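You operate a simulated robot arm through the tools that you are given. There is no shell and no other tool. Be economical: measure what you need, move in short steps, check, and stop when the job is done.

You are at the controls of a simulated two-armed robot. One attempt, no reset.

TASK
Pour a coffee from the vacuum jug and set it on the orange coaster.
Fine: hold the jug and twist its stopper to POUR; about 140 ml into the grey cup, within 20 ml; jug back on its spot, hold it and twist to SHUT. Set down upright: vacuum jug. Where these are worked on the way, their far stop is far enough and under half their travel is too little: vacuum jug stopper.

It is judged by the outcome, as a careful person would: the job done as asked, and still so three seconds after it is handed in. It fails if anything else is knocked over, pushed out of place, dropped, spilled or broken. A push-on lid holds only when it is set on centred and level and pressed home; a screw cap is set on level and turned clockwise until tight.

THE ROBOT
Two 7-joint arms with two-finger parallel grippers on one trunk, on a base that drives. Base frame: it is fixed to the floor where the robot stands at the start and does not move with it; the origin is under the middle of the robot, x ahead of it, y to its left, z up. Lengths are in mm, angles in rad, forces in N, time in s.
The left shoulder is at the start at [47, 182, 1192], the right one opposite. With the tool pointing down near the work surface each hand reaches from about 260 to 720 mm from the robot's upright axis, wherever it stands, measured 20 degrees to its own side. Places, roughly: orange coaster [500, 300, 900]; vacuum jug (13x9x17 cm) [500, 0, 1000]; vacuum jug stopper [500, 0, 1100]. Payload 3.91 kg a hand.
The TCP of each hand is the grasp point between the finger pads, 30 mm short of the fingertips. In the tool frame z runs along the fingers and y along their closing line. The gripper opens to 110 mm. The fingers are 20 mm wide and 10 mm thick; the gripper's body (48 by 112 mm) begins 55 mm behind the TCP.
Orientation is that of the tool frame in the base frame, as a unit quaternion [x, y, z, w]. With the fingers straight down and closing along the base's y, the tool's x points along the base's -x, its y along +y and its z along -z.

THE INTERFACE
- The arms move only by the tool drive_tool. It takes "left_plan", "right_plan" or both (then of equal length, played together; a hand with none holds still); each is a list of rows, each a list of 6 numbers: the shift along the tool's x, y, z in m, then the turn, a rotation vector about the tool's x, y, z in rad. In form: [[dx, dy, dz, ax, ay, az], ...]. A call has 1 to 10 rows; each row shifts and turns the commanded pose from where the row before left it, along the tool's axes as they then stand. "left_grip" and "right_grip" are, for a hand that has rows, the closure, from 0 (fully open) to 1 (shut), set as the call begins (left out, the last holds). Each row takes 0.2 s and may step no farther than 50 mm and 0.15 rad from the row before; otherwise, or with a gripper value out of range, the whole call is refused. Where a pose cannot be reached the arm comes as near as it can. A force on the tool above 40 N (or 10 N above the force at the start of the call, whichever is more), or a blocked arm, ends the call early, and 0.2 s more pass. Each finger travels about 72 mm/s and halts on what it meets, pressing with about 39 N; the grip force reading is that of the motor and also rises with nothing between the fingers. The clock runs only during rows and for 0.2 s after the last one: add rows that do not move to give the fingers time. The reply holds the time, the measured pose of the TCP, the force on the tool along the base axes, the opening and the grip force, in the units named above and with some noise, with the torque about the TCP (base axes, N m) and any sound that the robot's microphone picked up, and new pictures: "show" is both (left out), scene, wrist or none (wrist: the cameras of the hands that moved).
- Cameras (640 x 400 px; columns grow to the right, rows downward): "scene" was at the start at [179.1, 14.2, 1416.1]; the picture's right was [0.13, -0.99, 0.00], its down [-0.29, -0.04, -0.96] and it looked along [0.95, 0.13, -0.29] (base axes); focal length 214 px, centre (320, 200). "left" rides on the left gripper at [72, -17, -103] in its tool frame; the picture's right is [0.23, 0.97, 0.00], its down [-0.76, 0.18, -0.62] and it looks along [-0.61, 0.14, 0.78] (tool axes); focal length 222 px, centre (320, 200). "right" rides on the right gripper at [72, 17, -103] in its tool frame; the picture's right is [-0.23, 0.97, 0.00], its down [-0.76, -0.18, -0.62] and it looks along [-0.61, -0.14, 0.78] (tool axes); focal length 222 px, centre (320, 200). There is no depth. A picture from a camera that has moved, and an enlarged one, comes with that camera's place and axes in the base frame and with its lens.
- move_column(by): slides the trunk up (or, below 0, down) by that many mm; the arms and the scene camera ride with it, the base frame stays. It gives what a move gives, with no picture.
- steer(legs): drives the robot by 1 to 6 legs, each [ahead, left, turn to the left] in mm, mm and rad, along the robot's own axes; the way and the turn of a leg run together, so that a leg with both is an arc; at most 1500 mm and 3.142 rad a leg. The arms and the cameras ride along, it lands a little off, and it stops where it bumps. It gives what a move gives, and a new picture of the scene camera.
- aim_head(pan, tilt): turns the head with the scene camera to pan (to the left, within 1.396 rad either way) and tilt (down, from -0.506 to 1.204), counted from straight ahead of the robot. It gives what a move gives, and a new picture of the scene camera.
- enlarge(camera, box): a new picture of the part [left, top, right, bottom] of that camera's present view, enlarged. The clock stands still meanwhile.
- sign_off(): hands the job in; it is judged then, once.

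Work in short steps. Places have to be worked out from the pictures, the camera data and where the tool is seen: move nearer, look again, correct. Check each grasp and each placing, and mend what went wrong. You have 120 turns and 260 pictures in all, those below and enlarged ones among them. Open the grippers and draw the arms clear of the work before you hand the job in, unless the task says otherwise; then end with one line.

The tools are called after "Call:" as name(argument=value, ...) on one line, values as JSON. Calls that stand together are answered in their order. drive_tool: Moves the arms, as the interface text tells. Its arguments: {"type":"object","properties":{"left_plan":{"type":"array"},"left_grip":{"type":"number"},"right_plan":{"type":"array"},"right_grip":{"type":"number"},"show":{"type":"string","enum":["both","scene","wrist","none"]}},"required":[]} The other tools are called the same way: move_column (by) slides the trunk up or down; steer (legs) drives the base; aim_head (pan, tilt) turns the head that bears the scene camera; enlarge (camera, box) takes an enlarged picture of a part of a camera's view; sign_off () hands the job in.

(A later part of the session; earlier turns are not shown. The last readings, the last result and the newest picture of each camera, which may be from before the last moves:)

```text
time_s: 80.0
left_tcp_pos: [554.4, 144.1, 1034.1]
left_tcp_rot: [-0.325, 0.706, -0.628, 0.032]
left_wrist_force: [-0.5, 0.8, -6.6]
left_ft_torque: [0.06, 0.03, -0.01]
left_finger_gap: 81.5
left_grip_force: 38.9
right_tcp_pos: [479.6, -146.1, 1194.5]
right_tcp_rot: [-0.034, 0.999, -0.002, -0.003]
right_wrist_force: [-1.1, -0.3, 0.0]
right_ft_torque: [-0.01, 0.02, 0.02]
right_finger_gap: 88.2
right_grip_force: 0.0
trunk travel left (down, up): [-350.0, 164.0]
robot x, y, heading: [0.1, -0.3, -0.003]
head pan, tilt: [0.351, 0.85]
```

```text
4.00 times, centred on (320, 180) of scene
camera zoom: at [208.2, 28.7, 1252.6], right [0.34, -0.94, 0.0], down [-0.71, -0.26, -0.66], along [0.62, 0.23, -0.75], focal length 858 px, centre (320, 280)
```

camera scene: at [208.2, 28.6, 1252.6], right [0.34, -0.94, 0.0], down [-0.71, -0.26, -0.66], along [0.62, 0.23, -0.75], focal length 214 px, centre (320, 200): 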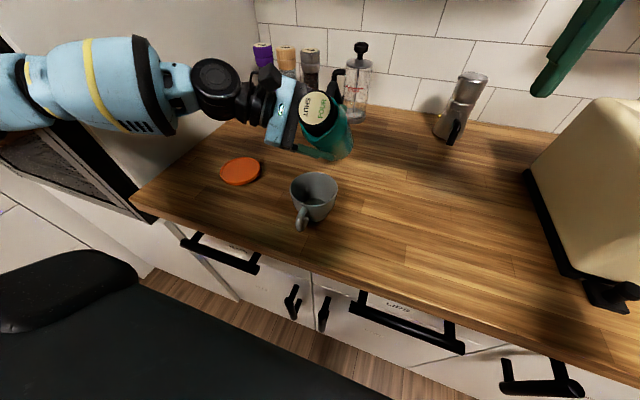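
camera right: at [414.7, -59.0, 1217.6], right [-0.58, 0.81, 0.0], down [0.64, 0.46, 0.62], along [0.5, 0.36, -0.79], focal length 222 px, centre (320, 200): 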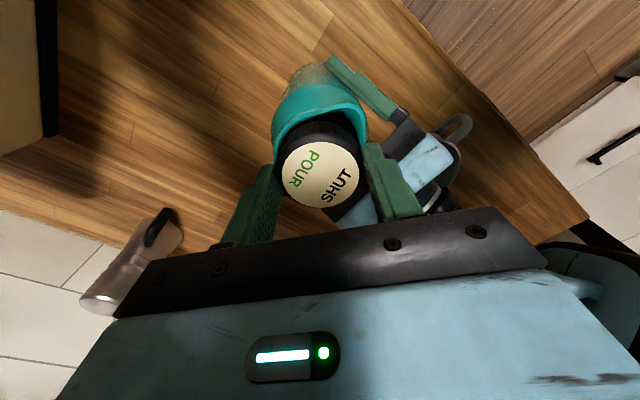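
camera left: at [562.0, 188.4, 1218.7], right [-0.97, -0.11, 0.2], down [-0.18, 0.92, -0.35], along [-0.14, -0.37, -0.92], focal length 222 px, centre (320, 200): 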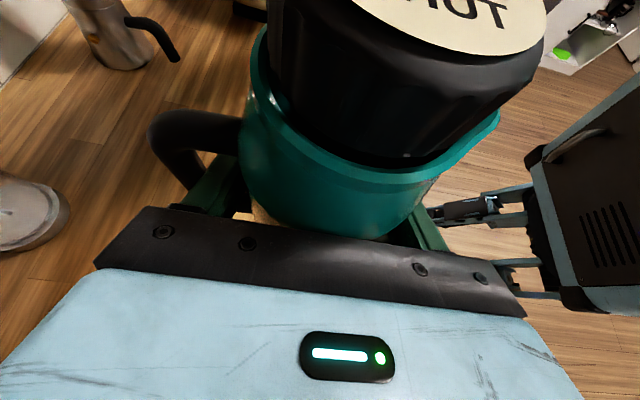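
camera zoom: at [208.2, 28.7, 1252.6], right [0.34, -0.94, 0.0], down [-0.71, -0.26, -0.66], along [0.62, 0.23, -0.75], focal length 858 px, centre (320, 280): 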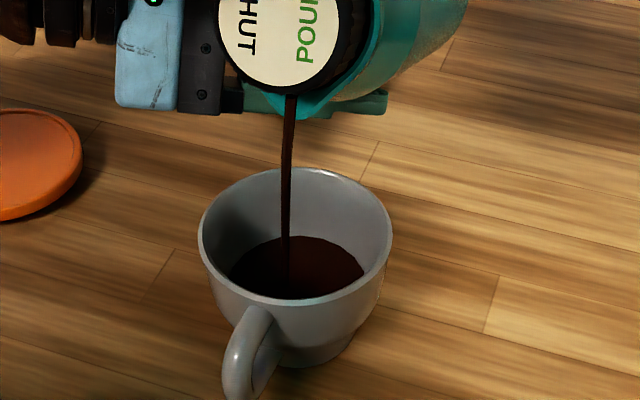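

Level is at about z=947 (roughly 60 ml by geometry), and the flow is around 20 ml/s. Continuing at this tilt with checks.

Call:
drive_tool(left_plan=[[0, 0, 0, 0.01, 0, 0.0173], [0, 0, 0, 0, 0, 0], [0, 0, 0, 0, 0, 0], [0, 0, 0, 0, 0, 0]], show="none")

Call:
enlarge(camera="scene", box=[280, 130, 360, 230])

Call:
drive_tool(left_plan=[[0, 0, 0, 0.01, 0, 0.0173], [0, 0, 0, 0, 0, 0], [0, 0, 0, 0, 0, 0]], show="none")

Call:
enlarge(camera="scene", box=[280, 130, 360, 230])

```text
time_s: 81.0
left_tcp_pos: [554.9, 143.5, 1036.6]
left_tcp_rot: [-0.319, 0.706, -0.631, 0.039]
left_wrist_force: [0.5, 0.7, -7.2]
left_ft_torque: [0.0, 0.02, 0.01]
left_finger_gap: 81.2
left_grip_force: 39.1
right_tcp_pos: [479.0, -146.4, 1193.7]
right_tcp_rot: [-0.034, 0.999, -0.004, -0.002]
right_wrist_force: [0.0, 0.3, 0.2]
right_ft_torque: [0.03, 0.0, -0.01]
right_finger_gap: 88.0
right_grip_force: 0.0
trunk travel left (down, up): [-350.0, 164.0]
robot x, y, heading: [0.5, -0.4, 0.004]
head pan, tilt: [0.351, 0.85]
```

```text
4.00 times, centred on (320, 180) of scene
camera zoom: at [208.2, 28.7, 1252.6], right [0.34, -0.94, 0.0], down [-0.71, -0.26, -0.66], along [0.62, 0.23, -0.75], focal length 858 px, centre (320, 280)
```

zoom: 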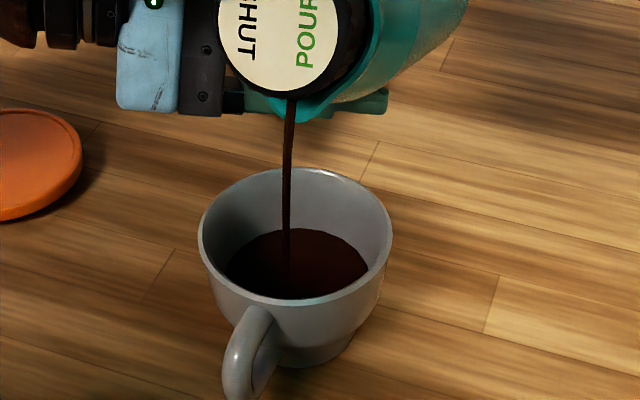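

```text
time_s: 81.8
left_tcp_pos: [554.1, 143.2, 1034.5]
left_tcp_rot: [-0.313, 0.706, -0.634, 0.047]
left_wrist_force: [0.6, -0.7, -6.5]
left_ft_torque: [0.04, 0.04, 0.0]
left_finger_gap: 81.6
left_grip_force: 39.2
right_tcp_pos: [478.9, -144.8, 1193.6]
right_tcp_rot: [-0.034, 0.999, -0.003, -0.002]
right_wrist_force: [-0.1, -0.5, 0.9]
right_ft_torque: [-0.01, 0.01, 0.01]
right_finger_gap: 87.6
right_grip_force: 0.1
trunk travel left (down, up): [-350.0, 164.0]
robot x, y, heading: [-0.5, 2.1, 0.002]
head pan, tilt: [0.351, 0.85]
```

```text
4.00 times, centred on (320, 180) of scene
camera zoom: at [208.2, 28.7, 1252.6], right [0.34, -0.94, 0.0], down [-0.71, -0.26, -0.66], along [0.62, 0.23, -0.75], focal length 858 px, centre (320, 280)
```

zoom: 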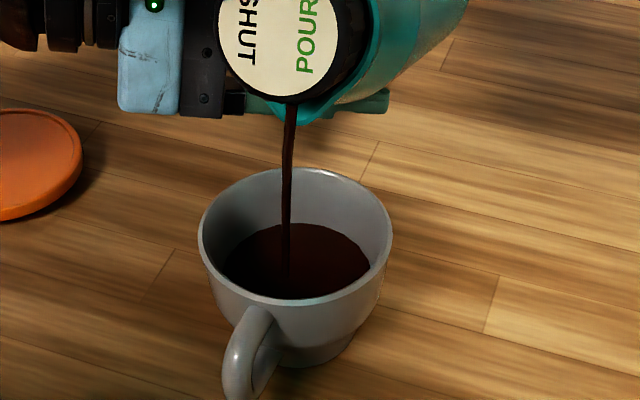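

Level is at about z=954, around 85–88 ml. The target level is about z=967 (far edge near row 200 in this view). Tilting slightly more and continuing.

Call:
drive_tool(left_plan=[[0, 0, 0, 0.015, 0, 0.026], [0, 0, 0, 0, 0, 0], [0, 0, 0, 0, 0, 0], [0, 0, 0, 0, 0, 0]], show="none")

Call:
enlarge(camera="scene", box=[280, 130, 360, 230])

Call:
drive_tool(left_plan=[[0, 0, 0, 0.01, 0, 0.0173], [0, 0, 0, 0, 0, 0], [0, 0, 0, 0, 0, 0]], show="none")

Call:
enlarge(camera="scene", box=[280, 130, 360, 230])

```text
time_s: 82.8
left_tcp_pos: [555.6, 144.0, 1035.7]
left_tcp_rot: [-0.303, 0.705, -0.638, 0.058]
left_wrist_force: [0.2, -0.5, -6.3]
left_ft_torque: [0.03, 0.03, 0.02]
left_finger_gap: 81.6
left_grip_force: 39.4
right_tcp_pos: [478.6, -145.5, 1193.5]
right_tcp_rot: [-0.034, 0.999, -0.003, -0.002]
right_wrist_force: [0.7, -0.8, -0.7]
right_ft_torque: [0.02, 0.02, 0.05]
right_finger_gap: 87.7
right_grip_force: 0.2
trunk travel left (down, up): [-350.0, 164.0]
robot x, y, heading: [-2.1, 2.7, -0.003]
head pan, tilt: [0.351, 0.85]
```

```text
4.00 times, centred on (320, 180) of scene
camera zoom: at [208.2, 28.7, 1252.6], right [0.34, -0.94, 0.0], down [-0.71, -0.26, -0.66], along [0.62, 0.23, -0.75], focal length 858 px, centre (320, 280)
```

zoom: 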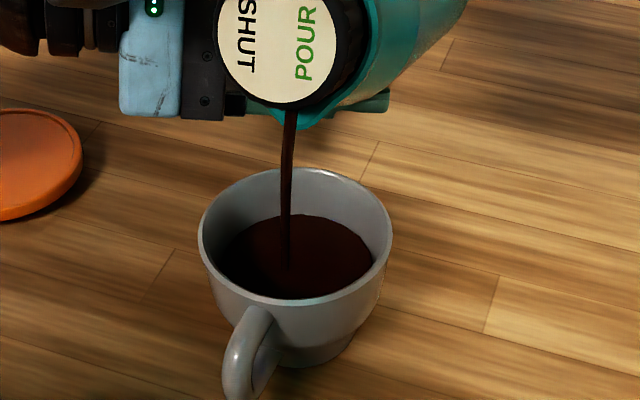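

```text
time_s: 83.6
left_tcp_pos: [554.4, 142.1, 1035.4]
left_tcp_rot: [-0.296, 0.705, -0.641, 0.064]
left_wrist_force: [0.0, -0.7, -6.9]
left_ft_torque: [0.01, 0.03, 0.01]
left_finger_gap: 81.4
left_grip_force: 38.5
right_tcp_pos: [480.1, -145.5, 1193.7]
right_tcp_rot: [-0.034, 0.999, -0.003, -0.002]
right_wrist_force: [-0.2, 0.5, 0.2]
right_ft_torque: [-0.01, -0.01, 0.0]
right_finger_gap: 87.8
right_grip_force: 0.0
trunk travel left (down, up): [-350.0, 164.0]
robot x, y, heading: [1.3, -0.3, 0.001]
head pan, tilt: [0.351, 0.85]
```

```text
4.00 times, centred on (320, 180) of scene
camera zoom: at [208.2, 28.7, 1252.6], right [0.34, -0.94, 0.0], down [-0.71, -0.26, -0.66], along [0.62, 0.23, -0.75], focal length 858 px, centre (320, 280)
```

zoom: 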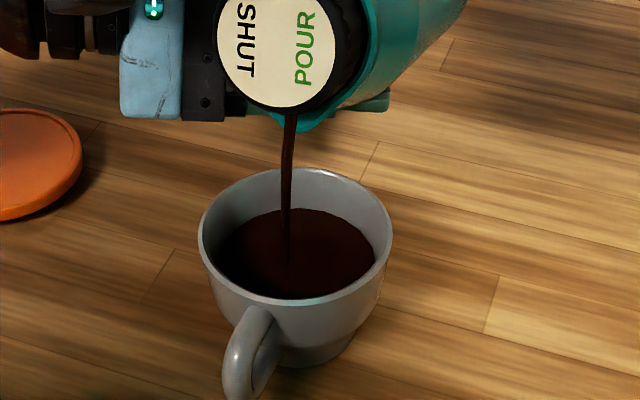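

Level is at about z=962, roughly 120 ml, with flow about 15 ml/s. One more 0.8 s, then tilting back.

Call:
drive_tool(left_plan=[[0, 0, 0, 0, 0, 0], [0, 0, 0, 0, 0, 0], [0, 0, 0, 0, 0, 0], [0, 0, 0, 0, 0, 0], [0, 0, 0, -0.07, 0, -0.1212], [0, 0, 0, -0.07, 0, -0.1212], [0, 0, 0, 0, 0, 0]], show="none")

Call:
enlarge(camera="scene", box=[280, 130, 360, 230])

```text
time_s: 85.2
left_tcp_pos: [554.9, 143.8, 1036.0]
left_tcp_rot: [-0.383, 0.707, -0.594, -0.035]
left_wrist_force: [0.0, 0.5, -6.6]
left_ft_torque: [0.04, 0.06, -0.03]
left_finger_gap: 81.3
left_grip_force: 39.6
right_tcp_pos: [481.0, -145.5, 1192.5]
right_tcp_rot: [-0.034, 0.999, -0.003, -0.003]
right_wrist_force: [-0.9, 0.2, 0.0]
right_ft_torque: [0.0, -0.01, -0.01]
right_finger_gap: 88.0
right_grip_force: 0.1
trunk travel left (down, up): [-350.0, 164.0]
robot x, y, heading: [-2.6, -4.5, -0.0]
head pan, tilt: [0.351, 0.85]
```

```text
4.00 times, centred on (320, 180) of scene
camera zoom: at [208.2, 28.8, 1252.6], right [0.34, -0.94, 0.0], down [-0.71, -0.26, -0.66], along [0.62, 0.23, -0.75], focal length 858 px, centre (320, 280)
```

zoom: 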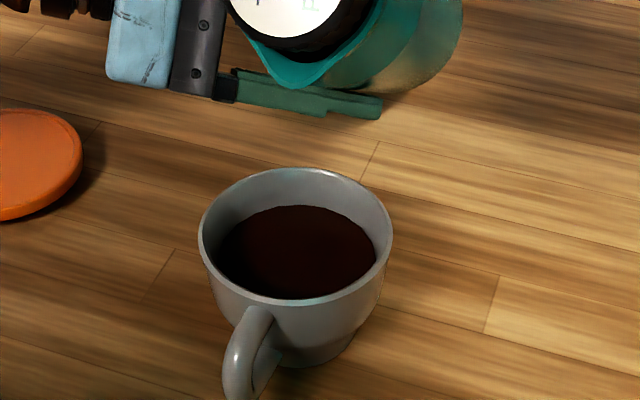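

Stopped cleanly; level is at about z=965, i.e. 127–131 ml. A short top-up of about 8 ml to centre it.

Call:
drive_tool(left_plan=[[0, 0, 0, 0.07, 0, 0.1212], [0, 0, 0, 0.065, 0, 0.1126], [0, 0, 0, 0, 0, 0], [0, 0, 0, 0, 0, 0], [0, 0, 0, -0.07, 0, -0.1212], [0, 0, 0, -0.07, 0, -0.1212], [0, 0, 0, -0.07, 0, -0.1212], [0, 0, 0, 0, 0, 0]], show="none")

Call:
enlarge(camera="scene", box=[280, 130, 360, 230])

```text
time_s: 87.0
left_tcp_pos: [554.1, 142.9, 1035.1]
left_tcp_rot: [-0.427, 0.702, -0.563, -0.088]
left_wrist_force: [0.1, -0.1, -6.7]
left_ft_torque: [0.01, 0.01, -0.03]
left_finger_gap: 81.4
left_grip_force: 39.0
right_tcp_pos: [479.6, -146.1, 1193.4]
right_tcp_rot: [-0.034, 0.999, -0.002, -0.001]
right_wrist_force: [0.2, -1.0, 0.9]
right_ft_torque: [0.0, 0.02, 0.0]
right_finger_gap: 87.8
right_grip_force: 0.1
trunk travel left (down, up): [-350.0, 164.0]
robot x, y, heading: [0.2, -0.1, -0.004]
head pan, tilt: [0.351, 0.85]
```

```text
4.00 times, centred on (320, 180) of scene
camera zoom: at [208.1, 28.8, 1252.6], right [0.34, -0.94, 0.0], down [-0.71, -0.26, -0.66], along [0.62, 0.23, -0.75], focal length 858 px, centre (320, 280)
```

zoom: 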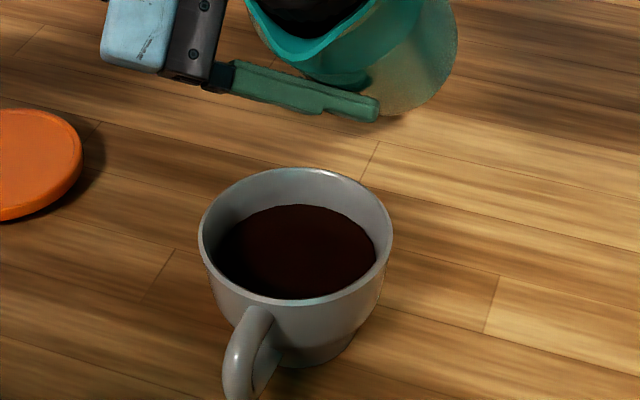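

Almost unchanged (the flow threshold has risen). Repeating with slightly more tilt (about 1.22 rad) for 0.6 s.

Call:
drive_tool(left_plan=[[0, 0, 0, 0.07, 0, 0.1212], [0, 0, 0, 0.07, 0, 0.1212], [0, 0, 0, 0.07, 0, 0.1212], [0, 0, 0, 0.0275, 0, 0.0476], [0, 0, 0, 0, 0, 0], [0, 0, 0, 0, 0, 0], [0, 0, 0, -0.07, 0, -0.1212], [0, 0, 0, -0.07, 0, -0.1212], [0, 0, 0, -0.07, 0, -0.1212], [0, 0, 0, 0, 0, 0]], show="none")

Call:
enlarge(camera="scene", box=[280, 130, 360, 230])

Call:
enlarge(camera="scene", box=[300, 165, 340, 205])

```text
time_s: 89.2
left_tcp_pos: [554.0, 142.5, 1035.2]
left_tcp_rot: [-0.411, 0.704, -0.575, -0.069]
left_wrist_force: [0.5, -1.1, -6.6]
left_ft_torque: [0.0, 0.02, 0.05]
left_finger_gap: 81.4
left_grip_force: 38.5
right_tcp_pos: [477.6, -146.0, 1193.9]
right_tcp_rot: [-0.034, 0.999, -0.002, -0.002]
right_wrist_force: [-0.3, -0.9, -0.1]
right_ft_torque: [0.02, 0.0, 0.0]
right_finger_gap: 88.1
right_grip_force: 0.0
trunk travel left (down, up): [-350.0, 164.0]
robot x, y, heading: [0.8, 0.7, -0.001]
head pan, tilt: [0.351, 0.85]
```

```text
4.00 times, centred on (320, 180) of scene
camera zoom: at [208.2, 28.8, 1252.6], right [0.34, -0.94, 0.0], down [-0.71, -0.26, -0.66], along [0.62, 0.23, -0.75], focal length 858 px, centre (320, 280)
```

zoom: 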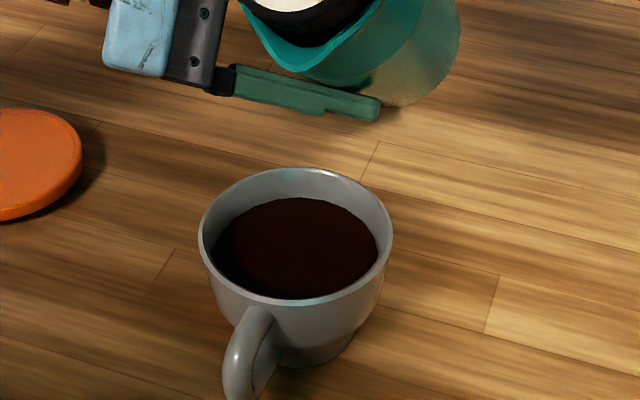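

```text
10.00 times, centred on (320, 185) of scene
camera zoom: at [208.2, 28.8, 1252.6], right [0.34, -0.94, 0.0], down [-0.71, -0.26, -0.66], along [0.62, 0.23, -0.75], focal length 2145 px, centre (320, 350)
```

zoom: 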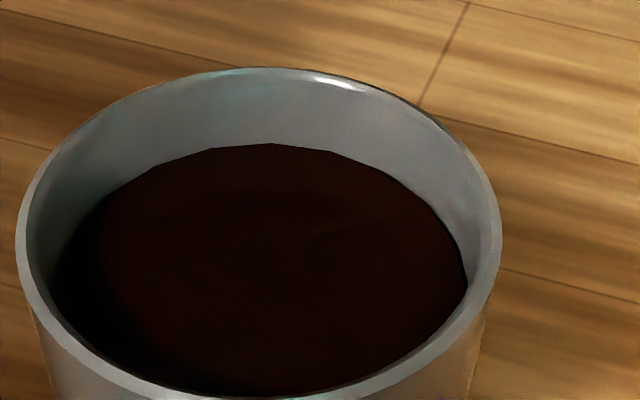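

Level is now at about z=968, roughly 141–146 ml. Done pouring. Raising the jug 75 mm and bringing it upright.

Call:
drive_tool(left_plan=[[0.0151, -0.0179, -0.0087, 0, 0, 0], [0.0151, -0.0179, -0.0087, 0, 0, 0], [0.0151, -0.0179, -0.0087, 0, 0, 0], [0, 0, 0, -0.0667, 0, -0.1155], [0, 0, 0, -0.0667, 0, -0.1155], [0, 0, 0, -0.0667, 0, -0.1155], [0, 0, 0, -0.0667, 0, -0.1155], [0, 0, 0, -0.0667, 0, -0.1155], [0, 0, 0, -0.0667, 0, -0.1155], [0, 0, 0, 0, 0, 0]], show="scene")

```text
time_s: 91.4
left_tcp_pos: [550.3, 142.9, 1110.9]
left_tcp_rot: [-0.603, 0.622, -0.369, -0.337]
left_wrist_force: [-0.2, 0.3, -5.5]
left_ft_torque: [0.02, 0.04, 0.01]
left_finger_gap: 81.7
left_grip_force: 38.7
right_tcp_pos: [479.6, -146.8, 1193.8]
right_tcp_rot: [-0.034, 0.999, -0.002, -0.003]
right_wrist_force: [0.0, -0.1, -0.4]
right_ft_torque: [0.04, -0.04, 0.02]
right_finger_gap: 88.0
right_grip_force: 0.1
trunk travel left (down, up): [-350.0, 164.0]
robot x, y, heading: [-1.7, -2.9, -0.002]
head pan, tilt: [0.351, 0.85]
camera scene: at [207.9, 28.7, 1252.6], right [0.34, -0.94, 0.0], down [-0.71, -0.26, -0.66], along [0.62, 0.23, -0.75], focal length 214 px, centre (320, 200)
```

scene: 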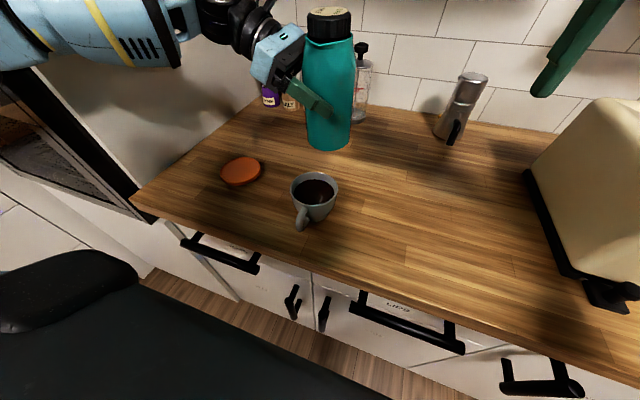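

Upright to within about 0.05 rad. Fixing that and restoring the trunk height so the return geometry matches.

Call:
drive_tool(left_plan=[[0, 0, 0, -0.025, 0, -0.0433], [0, 0, 0, 0, 0, 0]], show="none")

Call:
move_column(by=100)

Call:
aim_head(pan=0.15, tilt=0.95)

```text
time_s: 92.0
left_tcp_pos: [549.9, 142.8, 1109.9]
left_tcp_rot: [-0.611, 0.614, -0.354, -0.353]
left_wrist_force: [0.7, 0.2, -6.2]
left_ft_torque: [0.01, 0.03, 0.05]
left_finger_gap: 81.7
left_grip_force: 39.2
right_tcp_pos: [478.6, -145.1, 1193.5]
right_tcp_rot: [-0.034, 0.999, -0.003, -0.003]
right_wrist_force: [0.2, 0.2, 0.2]
right_ft_torque: [-0.01, 0.01, -0.01]
right_finger_gap: 88.3
right_grip_force: 0.1
trunk travel left (down, up): [-350.0, 164.0]
robot x, y, heading: [-4.0, -0.3, -0.003]
head pan, tilt: [0.351, 0.85]
```

```text
time_s: 93.4
left_tcp_pos: [551.3, 143.2, 1209.7]
left_tcp_rot: [-0.611, 0.614, -0.353, -0.354]
left_wrist_force: [0.8, 0.1, -6.4]
left_ft_torque: [0.04, -0.01, -0.01]
left_finger_gap: 81.6
left_grip_force: 38.7
right_tcp_pos: [479.8, -144.9, 1292.2]
right_tcp_rot: [-0.034, 0.999, -0.002, -0.003]
right_wrist_force: [0.2, 0.2, -0.8]
right_ft_torque: [-0.01, 0.01, 0.01]
right_finger_gap: 88.0
right_grip_force: 0.1
trunk travel left (down, up): [-450.0, 64.0]
robot x, y, heading: [-1.7, 1.6, -0.001]
head pan, tilt: [0.351, 0.85]
```

```text
time_s: 94.1
left_tcp_pos: [550.5, 142.6, 1209.9]
left_tcp_rot: [-0.612, 0.613, -0.355, -0.352]
left_wrist_force: [1.0, 0.1, -6.3]
left_ft_torque: [0.03, 0.03, 0.0]
left_finger_gap: 81.6
left_grip_force: 39.2
right_tcp_pos: [480.7, -144.7, 1293.6]
right_tcp_rot: [-0.033, 0.999, -0.001, -0.003]
right_wrist_force: [-0.1, -0.6, 0.8]
right_ft_torque: [0.03, 0.0, -0.03]
right_finger_gap: 88.1
right_grip_force: 0.0
trunk travel left (down, up): [-450.0, 64.0]
robot x, y, heading: [2.0, -1.2, 0.001]
head pan, tilt: [0.15, 0.949]
camera scene: at [158.9, 12.8, 1359.9], right [0.15, -0.99, 0.0], down [-0.8, -0.12, -0.58], along [0.58, 0.09, -0.81], focal length 214 px, centre (320, 200)
```

scene: 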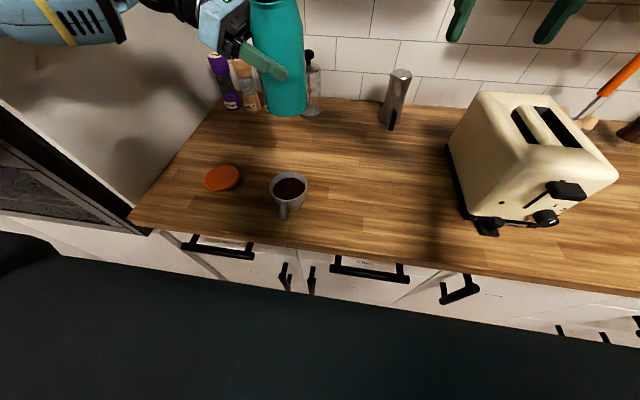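

Moving the jug back above its spot.

Call:
drive_tool(left_plan=[[-0.0026, 0.0145, 0.0374, 0, 0, 0], [-0.0026, 0.0145, 0.0374, 0, 0, 0], [-0.0026, 0.0145, 0.0374, 0, 0, 0], [-0.0026, 0.0145, 0.0374, 0, 0, 0], [-0.0026, 0.0145, 0.0374, 0, 0, 0], [0, 0, 0, 0, 0, 0]], show="scene")

```text
time_s: 95.5
left_tcp_pos: [478.4, -12.2, 1104.6]
left_tcp_rot: [-0.612, 0.613, -0.355, -0.352]
left_wrist_force: [-1.5, -0.2, -6.5]
left_ft_torque: [0.03, -0.01, 0.01]
left_finger_gap: 81.3
left_grip_force: 38.8
right_tcp_pos: [478.7, -145.3, 1292.6]
right_tcp_rot: [-0.034, 0.999, -0.003, -0.002]
right_wrist_force: [-0.1, -0.6, 0.5]
right_ft_torque: [0.0, 0.0, -0.01]
right_finger_gap: 88.1
right_grip_force: 0.0
trunk travel left (down, up): [-450.0, 64.0]
robot x, y, heading: [-1.1, -1.1, -0.001]
head pan, tilt: [0.15, 0.949]
camera scene: at [158.7, 13.2, 1360.0], right [0.15, -0.99, 0.0], down [-0.8, -0.12, -0.58], along [0.58, 0.09, -0.81], focal length 214 px, centre (320, 200)
```

scene: 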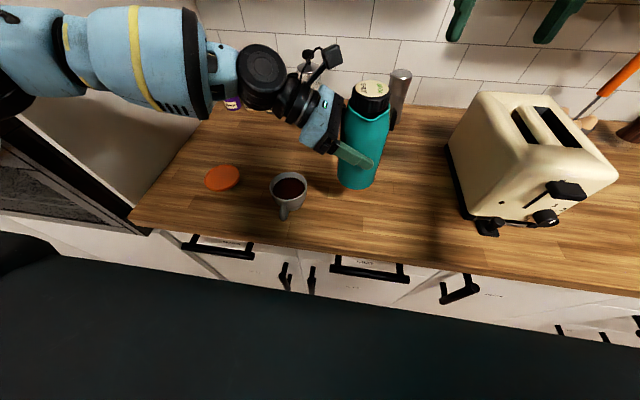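

On position. Lowering 96 mm, then feeling for the table.

Call:
drive_tool(left_plan=[[-0.0208, 0, 0.012, 0, 0, 0], [-0.0208, 0, 0.012, 0, 0, 0], [-0.0208, 0, 0.012, 0, 0, 0], [-0.0173, 0, 0.01, 0, 0, 0], [0, 0, 0, 0, 0, 0]], show="none")

Call:
drive_tool(left_plan=[[-0.0035, 0, 0.002, 0, 0, 0], [0, 0, 0, 0, 0, 0]], show="none")

Call:
drive_tool(left_plan=[[-0.0026, 0, 0.0015, 0, 0, 0], [0, 0, 0, 0, 0, 0]], show="scene")

```text
time_s: 96.7
left_tcp_pos: [478.1, -11.6, 1013.6]
left_tcp_rot: [-0.612, 0.613, -0.355, -0.352]
left_wrist_force: [-0.1, 0.2, -6.4]
left_ft_torque: [0.01, 0.0, 0.0]
left_finger_gap: 81.7
left_grip_force: 39.0
right_tcp_pos: [480.5, -146.0, 1293.8]
right_tcp_rot: [-0.034, 0.999, -0.003, -0.003]
right_wrist_force: [0.9, -0.2, -0.2]
right_ft_torque: [-0.01, -0.03, -0.04]
right_finger_gap: 87.8
right_grip_force: 0.1
trunk travel left (down, up): [-450.0, 64.0]
robot x, y, heading: [-0.3, -4.0, -0.003]
head pan, tilt: [0.15, 0.949]
```

```text
time_s: 97.3
left_tcp_pos: [479.1, -11.7, 1008.3]
left_tcp_rot: [-0.611, 0.613, -0.355, -0.352]
left_wrist_force: [-0.2, 0.0, -6.7]
left_ft_torque: [0.02, 0.02, 0.0]
left_finger_gap: 81.4
left_grip_force: 39.3
right_tcp_pos: [479.1, -145.7, 1292.8]
right_tcp_rot: [-0.034, 0.999, -0.003, -0.002]
right_wrist_force: [0.4, 0.4, 0.5]
right_ft_torque: [0.01, -0.01, -0.01]
right_finger_gap: 88.2
right_grip_force: 0.2
trunk travel left (down, up): [-450.0, 64.0]
robot x, y, heading: [-0.2, -2.4, -0.001]
head pan, tilt: [0.15, 0.949]
```

```text
time_s: 97.9
left_tcp_pos: [479.1, -12.5, 1006.5]
left_tcp_rot: [-0.611, 0.614, -0.354, -0.352]
left_wrist_force: [-0.4, 0.1, -7.0]
left_ft_torque: [0.01, -0.02, -0.02]
left_finger_gap: 81.5
left_grip_force: 38.4
right_tcp_pos: [479.0, -144.4, 1293.0]
right_tcp_rot: [-0.035, 0.999, -0.003, -0.003]
right_wrist_force: [0.1, -0.5, 0.8]
right_ft_torque: [-0.03, 0.0, -0.03]
right_finger_gap: 88.0
right_grip_force: 0.1
trunk travel left (down, up): [-450.0, 64.0]
robot x, y, heading: [2.7, 1.0, 0.003]
head pan, tilt: [0.15, 0.949]
camera scene: at [158.9, 12.5, 1359.9], right [0.15, -0.99, 0.0], down [-0.8, -0.12, -0.58], along [0.58, 0.09, -0.81], focal length 214 px, centre (320, 200)
```

scene: 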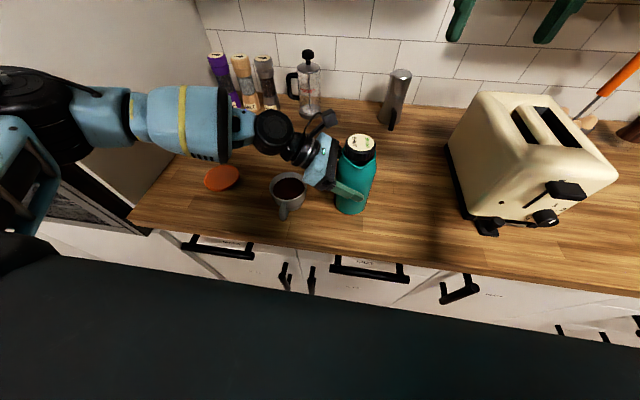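

Call:
drive_tool(left_plan=[[-0.0017, 0, 0.001, 0, 0, 0], [0, 0, 0, 0, 0, 0]], show="none")

Call:
drive_tool(left_plan=[[-0.0013, 0, 0.00075, 0, 0, 0], [0, 0, 0, 0, 0, 0]], show="none")

Call:
drive_tool(left_plan=[[-0.0009, 0, 0.0005, 0, 0, 0], [0, 0, 0, 0, 0, 0]], show="none")

```text
time_s: 98.5
left_tcp_pos: [478.9, -11.0, 1003.7]
left_tcp_rot: [-0.611, 0.614, -0.354, -0.353]
left_wrist_force: [0.1, 0.0, -6.1]
left_ft_torque: [0.04, 0.01, 0.02]
left_finger_gap: 81.5
left_grip_force: 39.4
right_tcp_pos: [480.6, -147.1, 1294.2]
right_tcp_rot: [-0.035, 0.999, -0.003, -0.002]
right_wrist_force: [-0.7, 1.2, 0.0]
right_ft_torque: [0.0, -0.02, 0.0]
right_finger_gap: 87.9
right_grip_force: 0.0
trunk travel left (down, up): [-450.0, 64.0]
robot x, y, heading: [-5.2, -1.9, 0.001]
head pan, tilt: [0.15, 0.949]
```

```text
time_s: 99.1
left_tcp_pos: [479.3, -10.7, 1005.3]
left_tcp_rot: [-0.611, 0.613, -0.357, -0.352]
left_wrist_force: [1.5, 0.1, 1.3]
left_ft_torque: [0.27, 0.09, -0.03]
left_finger_gap: 81.3
left_grip_force: 39.2
right_tcp_pos: [480.0, -145.0, 1294.2]
right_tcp_rot: [-0.034, 0.999, -0.004, -0.002]
right_wrist_force: [-0.4, -0.2, 0.5]
right_ft_torque: [0.01, -0.02, 0.02]
right_finger_gap: 87.9
right_grip_force: 0.0
trunk travel left (down, up): [-450.0, 64.0]
robot x, y, heading: [-1.2, -1.3, -0.001]
head pan, tilt: [0.15, 0.949]
```

```text
time_s: 99.7
left_tcp_pos: [478.7, -12.4, 1003.5]
left_tcp_rot: [-0.611, 0.614, -0.356, -0.351]
left_wrist_force: [2.7, -0.3, 9.9]
left_ft_torque: [0.49, 0.14, -0.05]
left_finger_gap: 81.5
left_grip_force: 39.0
right_tcp_pos: [479.6, -145.4, 1293.6]
right_tcp_rot: [-0.034, 0.999, -0.003, -0.001]
right_wrist_force: [-0.4, -0.4, 0.2]
right_ft_torque: [-0.03, 0.0, 0.03]
right_finger_gap: 87.9
right_grip_force: 0.1
trunk travel left (down, up): [-450.0, 64.0]
robot x, y, heading: [2.7, -0.9, 0.003]
head pan, tilt: [0.15, 0.949]
```

The jug is seated (table taking about 16 N) and still held. Bringing the right hand over the stopper, pre-rotated for a clockwise turn.

Call:
drive_tool(right_plan=[[0, 0.032, 0.02, 0, 0, 0], [0, 0.032, 0.02, 0, 0, 0], [0, 0.032, 0.02, 0, 0, 0], [0, 0.031, 0.02, 0, 0, 0], [0, 0, 0, 0, 0, 0]], right_grip=0.3, show="none")

Call:
drive_tool(right_plan=[[0, 0, 0.01, 0, 0, -0.147], [0, 0, 0.01, 0, 0, -0.147], [0, 0, 0.01, 0, 0, -0.147], [0, 0, 0.01, 0, 0, -0.147], [0, 0, 0.01, 0, 0, -0.147], [0, 0, 0, 0, 0, -0.147], [0, 0, 0, 0, 0, -0.12], [0, 0, 0, 0, 0, 0]], show="wrist")

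```text
time_s: 100.9
left_tcp_pos: [479.3, -12.5, 1005.2]
left_tcp_rot: [-0.611, 0.613, -0.357, -0.351]
left_wrist_force: [6.2, -1.9, 20.2]
left_ft_torque: [0.5, 0.09, -0.09]
left_finger_gap: 81.4
left_grip_force: 39.1
right_tcp_pos: [469.6, -18.4, 1213.7]
right_tcp_rot: [-0.035, 0.999, -0.001, -0.002]
right_wrist_force: [0.3, 0.0, 0.4]
right_ft_torque: [0.01, 0.03, 0.0]
right_finger_gap: 77.1
right_grip_force: 0.1
trunk travel left (down, up): [-450.0, 64.0]
robot x, y, heading: [-1.7, -3.2, -0.002]
head pan, tilt: [0.15, 0.949]
```

```text
time_s: 102.7
left_tcp_pos: [478.0, -11.5, 1003.1]
left_tcp_rot: [-0.611, 0.612, -0.358, -0.351]
left_wrist_force: [9.4, -1.8, 21.3]
left_ft_torque: [0.64, -0.08, -0.21]
left_finger_gap: 81.9
left_grip_force: 39.0
right_tcp_pos: [469.5, -20.1, 1163.3]
right_tcp_rot: [-0.51, 0.86, -0.001, -0.002]
right_wrist_force: [0.4, 0.0, -0.3]
right_ft_torque: [-0.01, 0.05, -0.02]
right_finger_gap: 76.9
right_grip_force: 0.1
trunk travel left (down, up): [-450.0, 64.0]
robot x, y, heading: [-4.2, -1.4, 0.004]
head pan, tilt: [0.15, 0.949]
camera right: at [420.3, -74.7, 1267.5], right [-0.75, 0.67, 0.0], down [0.52, 0.59, 0.62], along [0.41, 0.46, -0.79], focal length 222 px, centre (320, 200)
```

right: 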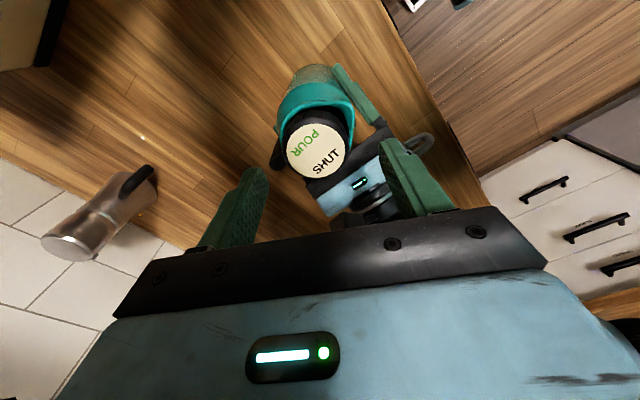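

Stopper is about 7 mm off; correcting and descending to grip height.

Call:
drive_tool(right_plan=[[-0.007, -0.0025, 0.026, 0, 0, 0], [0, 0, 0.025, 0, 0, 0], [0, 0, 0, 0, 0, 0]], show="wrist")

```text
time_s: 103.5
left_tcp_pos: [479.4, -12.0, 1003.5]
left_tcp_rot: [-0.61, 0.614, -0.356, -0.352]
left_wrist_force: [8.6, -1.6, 20.5]
left_ft_torque: [0.54, -0.06, -0.18]
left_finger_gap: 81.5
left_grip_force: 38.6
right_tcp_pos: [474.6, -14.2, 1112.2]
right_tcp_rot: [-0.509, 0.86, 0.0, -0.003]
right_wrist_force: [0.1, 0.1, 0.5]
right_ft_torque: [-0.02, -0.03, -0.02]
right_finger_gap: 76.8
right_grip_force: 0.1
trunk travel left (down, up): [-450.0, 64.0]
robot x, y, heading: [0.3, -2.6, -0.002]
head pan, tilt: [0.15, 0.949]
camera right: at [425.3, -69.1, 1216.4], right [-0.75, 0.67, 0.0], down [0.52, 0.59, 0.62], along [0.41, 0.46, -0.79], focal length 222 px, centre (320, 200)
```

right: 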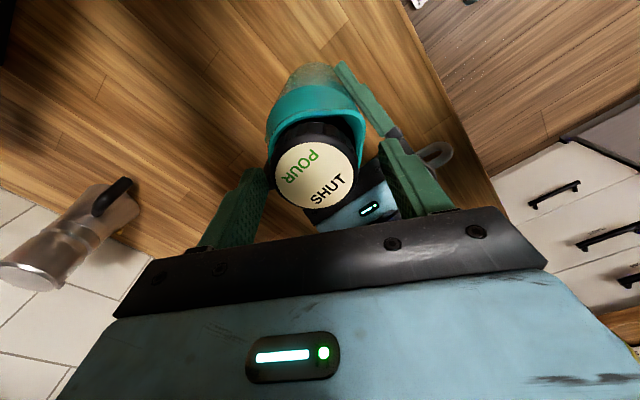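

Close to centred; shift 2 mm, close and start the clockwise turn.

Call:
drive_tool(right_plan=[[0, -0.002, 0, 0, 0, 0], [0, 0, 0, 0, 0, 0], [0, 0, 0, 0, 0, 0], [0, 0, 0, 0, 0, 0.1], [0, 0, 0, 0, 0, 0.1], [0, 0, 0, 0, 0, 0]], right_grip=1, show="wrist")

```text
time_s: 104.9
left_tcp_pos: [478.4, -12.1, 1003.8]
left_tcp_rot: [-0.611, 0.613, -0.356, -0.352]
left_wrist_force: [-5.0, 8.1, 24.7]
left_ft_torque: [-0.03, -0.49, -0.25]
left_finger_gap: 81.4
left_grip_force: 39.3
right_tcp_pos: [476.5, -16.3, 1112.3]
right_tcp_rot: [-0.419, 0.908, -0.002, -0.003]
right_wrist_force: [14.6, -9.3, 0.5]
right_ft_torque: [-0.42, -1.12, -0.03]
right_finger_gap: 54.8
right_grip_force: 39.1
trunk travel left (down, up): [-450.0, 64.0]
robot x, y, heading: [-0.5, -2.2, 0.0]
head pan, tilt: [0.15, 0.949]
camera right: at [417.4, -59.5, 1216.3], right [-0.59, 0.8, 0.0], down [0.63, 0.47, 0.62], along [0.5, 0.37, -0.79], focal length 222 px, centre (320, 200)
```

right: 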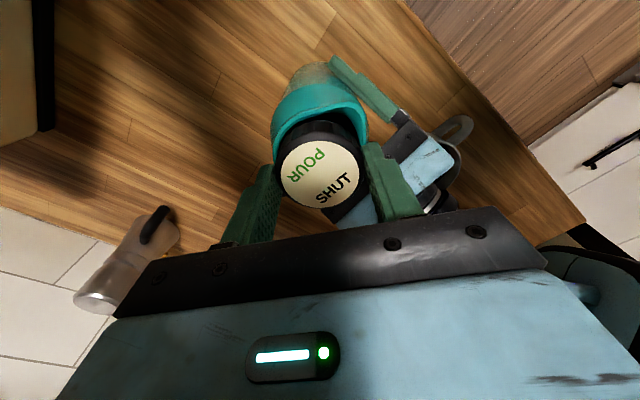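

Turning freely. Relieving the side load and continuing clockwise.

Call:
drive_tool(right_plan=[[0, -0.003, 0, 0, 0, 0.12], [0, 0, 0, 0, 0, 0.13], [0, 0, 0, 0, 0, 0.13], [0, 0, 0, 0, 0, 0.13], [0, 0, 0, 0, 0, 0]], show="none")

Call:
drive_tool(right_plan=[[0, 0, 0, 0, 0, 0.13], [0, 0, 0, 0, 0, 0.13], [0, 0, 0, 0, 0, 0.13], [0, 0, 0, 0, 0, 0]], show="none")

```text
time_s: 106.1
left_tcp_pos: [479.4, -10.7, 1004.1]
left_tcp_rot: [-0.611, 0.613, -0.357, -0.352]
left_wrist_force: [7.7, -11.8, 14.7]
left_ft_torque: [0.68, 0.38, -0.11]
left_finger_gap: 81.3
left_grip_force: 39.2
right_tcp_pos: [477.9, -18.0, 1112.3]
right_tcp_rot: [-0.179, 0.984, 0.0, -0.003]
right_wrist_force: [-2.8, 10.6, 2.5]
right_ft_torque: [0.75, 0.36, 0.02]
right_finger_gap: 55.1
right_grip_force: 39.3
trunk travel left (down, up): [-450.0, 64.0]
robot x, y, heading: [1.5, 1.1, -0.003]
head pan, tilt: [0.15, 0.949]
```

```text
time_s: 107.1
left_tcp_pos: [479.0, -12.2, 1003.6]
left_tcp_rot: [-0.611, 0.613, -0.356, -0.352]
left_wrist_force: [14.4, -21.3, 7.7]
left_ft_torque: [0.36, 0.21, -0.12]
left_finger_gap: 81.6
left_grip_force: 39.4
right_tcp_pos: [478.1, -16.9, 1112.3]
right_tcp_rot: [0.016, 1.0, -0.002, -0.003]
right_wrist_force: [-12.0, 18.2, 3.1]
right_ft_torque: [1.27, 0.88, -0.02]
right_finger_gap: 54.9
right_grip_force: 38.9
trunk travel left (down, up): [-450.0, 64.0]
robot x, y, heading: [0.5, 0.6, 0.001]
head pan, tilt: [0.15, 0.949]
```

Call:
drive_tool(right_plan=[[0.002, 0.003, 0, 0, 0, 0.12], [0, 0, 0, 0, 0, 0.13], [0, 0, 0, 0, 0, 0.13], [0, 0, 0, 0, 0, 0.13], [0, 0, 0, 0, 0, 0]], show="none")

Call:
drive_tool(right_plan=[[0, 0, 0, 0, 0, 0.13], [0, 0, 0, 0, 0, 0.13], [0, 0, 0, 0, 0, 0.13], [0, 0, 0, 0, 0, 0]], show="wrist")

```text
time_s: 108.3
left_tcp_pos: [478.9, -11.9, 1002.6]
left_tcp_rot: [-0.612, 0.613, -0.356, -0.35]
left_wrist_force: [2.0, 0.0, 14.2]
left_ft_torque: [-0.54, -0.57, -0.11]
left_finger_gap: 81.5
left_grip_force: 39.3
right_tcp_pos: [477.7, -17.4, 1112.7]
right_tcp_rot: [0.27, 0.963, -0.004, 0.0]
right_wrist_force: [4.8, -5.6, 1.6]
right_ft_torque: [0.1, -0.15, 0.0]
right_finger_gap: 54.7
right_grip_force: 38.5
trunk travel left (down, up): [-450.0, 64.0]
robot x, y, heading: [0.5, -1.0, 0.002]
head pan, tilt: [0.15, 0.949]
```

```text
time_s: 109.3
left_tcp_pos: [478.0, -11.3, 1003.6]
left_tcp_rot: [-0.612, 0.613, -0.356, -0.351]
left_wrist_force: [-2.4, 11.7, 21.0]
left_ft_torque: [-0.45, -0.38, -0.26]
left_finger_gap: 81.6
left_grip_force: 39.2
right_tcp_pos: [479.5, -16.0, 1112.0]
right_tcp_rot: [0.451, 0.892, -0.004, 0.0]
right_wrist_force: [11.1, -15.9, -0.1]
right_ft_torque: [-0.66, -0.98, -0.03]
right_finger_gap: 54.9
right_grip_force: 39.4
trunk travel left (down, up): [-450.0, 64.0]
robot x, y, heading: [1.8, 0.9, -0.001]
head pan, tilt: [0.15, 0.949]
camera right: at [448.3, 53.5, 1215.4], right [0.92, 0.4, 0.0], down [0.31, -0.71, 0.63], along [0.24, -0.58, -0.78], focal length 222 px, centre (320, 200)
```

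right: 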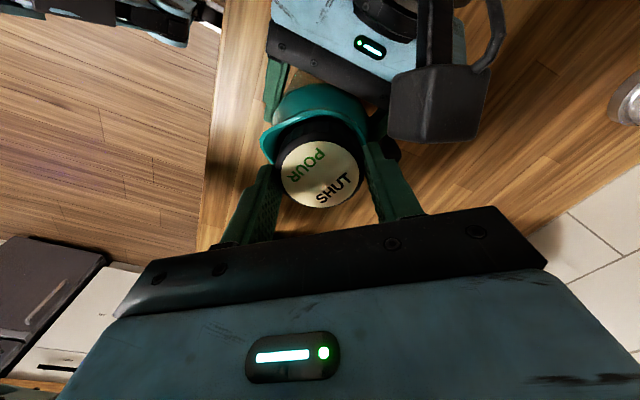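

Call:
drive_tool(right_plan=[[-0.0035, 0, 0, 0, 0, 0.12], [0, 0, 0, 0, 0, 0.13], [0, 0, 0, 0, 0, 0.13], [0, 0, 0, 0, 0, 0.13], [0, 0, 0, 0, 0, 0]], show="none")

Call:
drive_tool(right_plan=[[0, 0, 0, 0, 0, 0.13], [0, 0, 0, 0, 0, 0.13], [0, 0, 0, 0, 0, 0.13], [0, 0, 0, 0, 0, 0]], show="wrist")

```text
time_s: 110.5
left_tcp_pos: [477.3, -11.4, 1003.7]
left_tcp_rot: [-0.612, 0.612, -0.357, -0.352]
left_wrist_force: [10.1, -8.4, 14.7]
left_ft_torque: [0.51, 0.64, -0.12]
left_finger_gap: 81.4
left_grip_force: 38.6
right_tcp_pos: [478.6, -15.4, 1111.7]
right_tcp_rot: [0.659, 0.752, -0.002, -0.001]
right_wrist_force: [-5.0, 8.7, 2.0]
right_ft_torque: [1.29, 0.03, -0.03]
right_finger_gap: 55.4
right_grip_force: 39.1
trunk travel left (down, up): [-450.0, 64.0]
robot x, y, heading: [-1.2, -3.1, 0.0]
head pan, tilt: [0.15, 0.949]
```

```text
time_s: 111.5
left_tcp_pos: [478.5, -12.0, 1002.6]
left_tcp_rot: [-0.612, 0.612, -0.357, -0.351]
left_wrist_force: [13.6, -18.2, 7.7]
left_ft_torque: [0.49, 0.21, 0.01]
left_finger_gap: 81.4
left_grip_force: 38.6
right_tcp_pos: [478.3, -17.1, 1111.4]
right_tcp_rot: [0.793, 0.61, -0.004, 0.001]
right_wrist_force: [-10.4, 19.7, 2.1]
right_ft_torque: [0.94, 0.31, 0.02]
right_finger_gap: 55.0
right_grip_force: 38.8
trunk travel left (down, up): [-450.0, 64.0]
robot x, y, heading: [-0.4, 1.1, 0.002]
head pan, tilt: [0.15, 0.949]
camera right: at [513.6, 49.7, 1215.3], right [0.88, -0.47, 0.0], down [-0.36, -0.69, 0.63], along [-0.3, -0.55, -0.78], focal length 222 px, centre (320, 200)
```

right: 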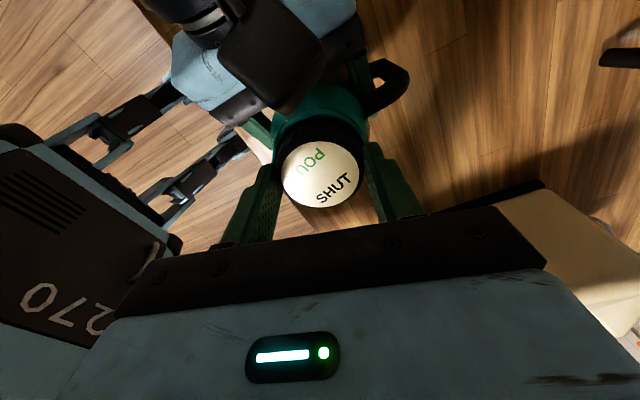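

About 2.9 rad so far; continuing the last part, watching for the stop torque.

Call:
drive_tool(right_plan=[[0.003, -0.0028, 0, 0, 0, 0.1], [0, 0, 0, 0, 0, 0.1], [0, 0, 0, 0, 0, 0.08], [0, 0, 0, 0, 0, 0]], show="none")

Call:
drive_tool(right_plan=[[0, 0, 0, 0, 0, 0.08], [0, 0, 0, 0, 0, 0.06], [0, 0, 0, 0, 0, 0]], show="wrist")

```text
time_s: 112.5
left_tcp_pos: [478.0, -12.0, 1004.2]
left_tcp_rot: [-0.611, 0.615, -0.355, -0.351]
left_wrist_force: [0.4, 1.6, 15.5]
left_ft_torque: [-0.06, -0.9, -0.9]
left_finger_gap: 81.4
left_grip_force: 38.9
right_tcp_pos: [479.4, -16.0, 1112.1]
right_tcp_rot: [0.871, 0.491, -0.003, 0.005]
right_wrist_force: [7.3, -5.5, 3.2]
right_ft_torque: [-0.74, 0.12, 0.87]
right_finger_gap: 55.2
right_grip_force: 39.9
trunk travel left (down, up): [-450.0, 64.0]
robot x, y, heading: [-1.5, 3.2, 0.002]
head pan, tilt: [0.15, 0.949]
```

```text
time_s: 113.3
left_tcp_pos: [475.9, -11.8, 1001.7]
left_tcp_rot: [-0.61, 0.614, -0.354, -0.353]
left_wrist_force: [-11.0, 5.5, 19.4]
left_ft_torque: [0.08, -0.75, -0.95]
left_finger_gap: 81.7
left_grip_force: 39.2
right_tcp_pos: [477.5, -13.0, 1112.1]
right_tcp_rot: [0.903, 0.429, -0.002, 0.002]
right_wrist_force: [17.7, -5.1, -0.4]
right_ft_torque: [-0.06, -0.95, 0.74]
right_finger_gap: 54.9
right_grip_force: 38.8
trunk travel left (down, up): [-450.0, 64.0]
robot x, y, heading: [5.3, -3.6, -0.0]
head pan, tilt: [0.15, 0.949]
camera right: at [536.8, 32.2, 1215.4], right [0.61, -0.79, 0.0], down [-0.62, -0.47, 0.63], along [-0.49, -0.39, -0.78], focal length 222 px, centre (320, 200)
```

right: 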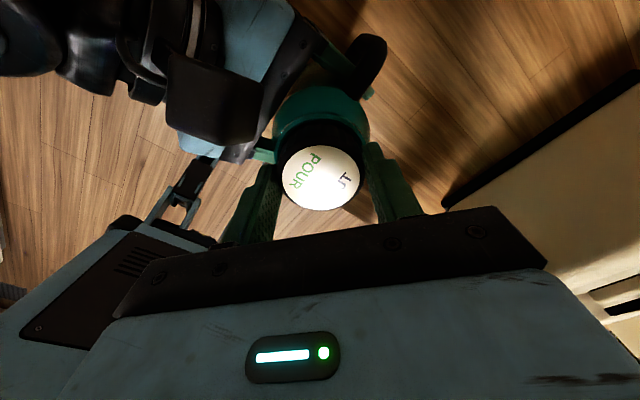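

Stop torque (about 0.9 N·m) reached at SHUT. Releasing, raising and checking the label.

Call:
drive_tool(right_plan=[[0, 0, 0, 0, 0, 0], [0, 0, 0, 0, 0, 0], [0, 0, -0.04, 0, 0, 0], [0, 0, -0.04, 0, 0, -0.15], [0, 0, -0.03, 0, 0, -0.15], [0, 0, 0, 0, 0, -0.15], [0, 0, 0, 0, 0, -0.15], [0, 0, 0, 0, 0, -0.076], [0, 0, 0, 0, 0, 0]], right_grip=0.2, show="wrist")

Call:
enlarge(camera="scene", box=[240, 100, 400, 230])

```text
time_s: 115.3
left_tcp_pos: [477.6, -12.5, 1002.1]
left_tcp_rot: [-0.612, 0.613, -0.355, -0.352]
left_wrist_force: [-2.2, -1.3, 5.2]
left_ft_torque: [-0.34, 0.76, 0.03]
left_finger_gap: 81.4
left_grip_force: 39.0
right_tcp_pos: [477.2, -14.2, 1223.1]
right_tcp_rot: [0.708, 0.706, -0.004, 0.0]
right_wrist_force: [0.5, 0.1, 0.3]
right_ft_torque: [-0.03, 0.03, -0.01]
right_finger_gap: 88.3
right_grip_force: 0.1
trunk travel left (down, up): [-450.0, 64.0]
robot x, y, heading: [-0.3, -2.1, 0.0]
head pan, tilt: [0.15, 0.949]
camera right: at [494.4, 60.0, 1325.2], right [0.97, -0.23, 0.0], down [-0.18, -0.76, 0.63], along [-0.15, -0.61, -0.78], focal length 222 px, centre (320, 200)
```

right: 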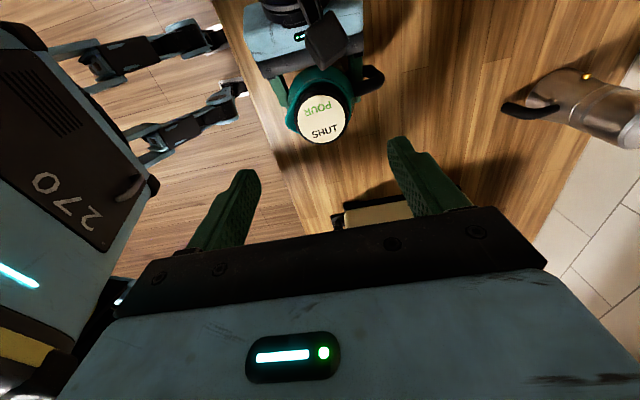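

```text
3.08 times, centred on (320, 165) of scene
camera zoom: at [157.8, 12.4, 1360.0], right [0.15, -0.99, 0.0], down [-0.8, -0.12, -0.58], along [0.58, 0.09, -0.81], focal length 660 px, centre (320, 308)
```

zoom: 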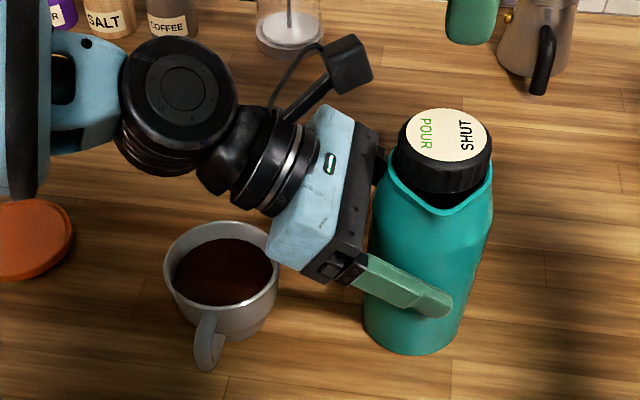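

The label is back exactly as at the start (SHUT). Moving the right hand aside and opening the left gripper just enough (99 mm) to clear the handle loop.

Call:
drive_tool(left_plan=[[0, 0, 0, 0, 0, 0], [0, 0, 0, 0, 0, 0], [0, 0, 0, 0, 0, 0], [0, 0, 0, 0, 0, 0]], right_plan=[[-0.04, 0, -0.01, 0, 0, 0], [-0.04, 0, -0.01, 0, 0, 0], [-0.04, 0, 0, 0, 0, 0], [-0.02, 0, 0, 0, 0, 0]], left_grip=0.1, show="scene")

Call:
enlarge(camera="left", box=[140, 40, 460, 240])

```text
time_s: 116.3
left_tcp_pos: [478.0, -11.5, 1001.9]
left_tcp_rot: [-0.612, 0.613, -0.356, -0.352]
left_wrist_force: [0.2, 1.1, 0.0]
left_ft_torque: [0.0, -0.02, 0.01]
left_finger_gap: 99.1
left_grip_force: 0.1
right_tcp_pos: [476.3, -153.4, 1242.6]
right_tcp_rot: [0.708, 0.706, -0.004, 0.0]
right_wrist_force: [0.2, -0.1, -0.6]
right_ft_torque: [0.02, 0.02, -0.02]
right_finger_gap: 88.1
right_grip_force: 0.1
trunk travel left (down, up): [-450.0, 64.0]
robot x, y, heading: [0.3, 1.8, 0.001]
head pan, tilt: [0.15, 0.949]
camera scene: at [158.3, 12.2, 1360.0], right [0.15, -0.99, 0.0], down [-0.8, -0.12, -0.58], along [0.58, 0.09, -0.81], focal length 214 px, centre (320, 200)
```

scene: 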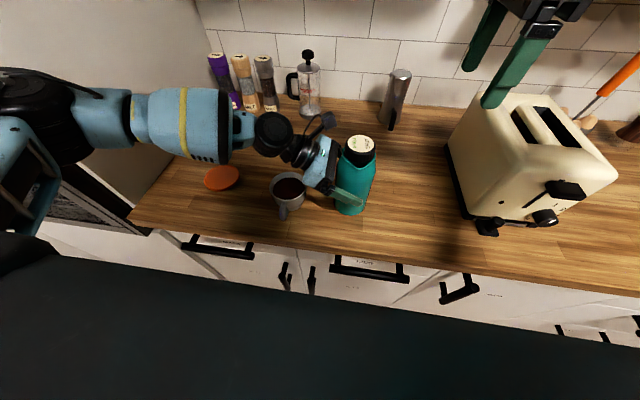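

```text
2.00 times, centred on (300, 140) of left
camera zoom: at [493.4, 40.6, 1117.2], right [-0.97, -0.11, 0.19], down [-0.18, 0.92, -0.35], along [-0.14, -0.37, -0.92], focal length 444 px, centre (360, 320)
```

zoom: 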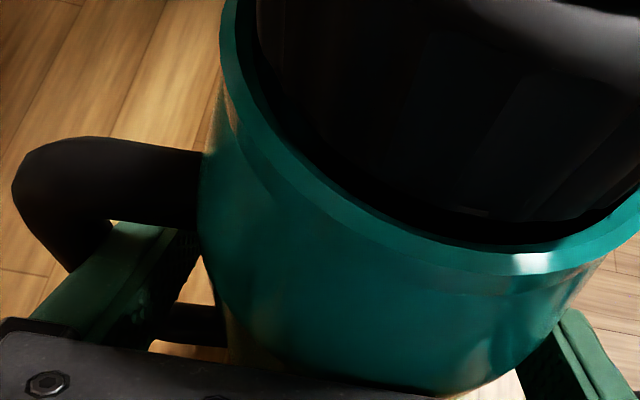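

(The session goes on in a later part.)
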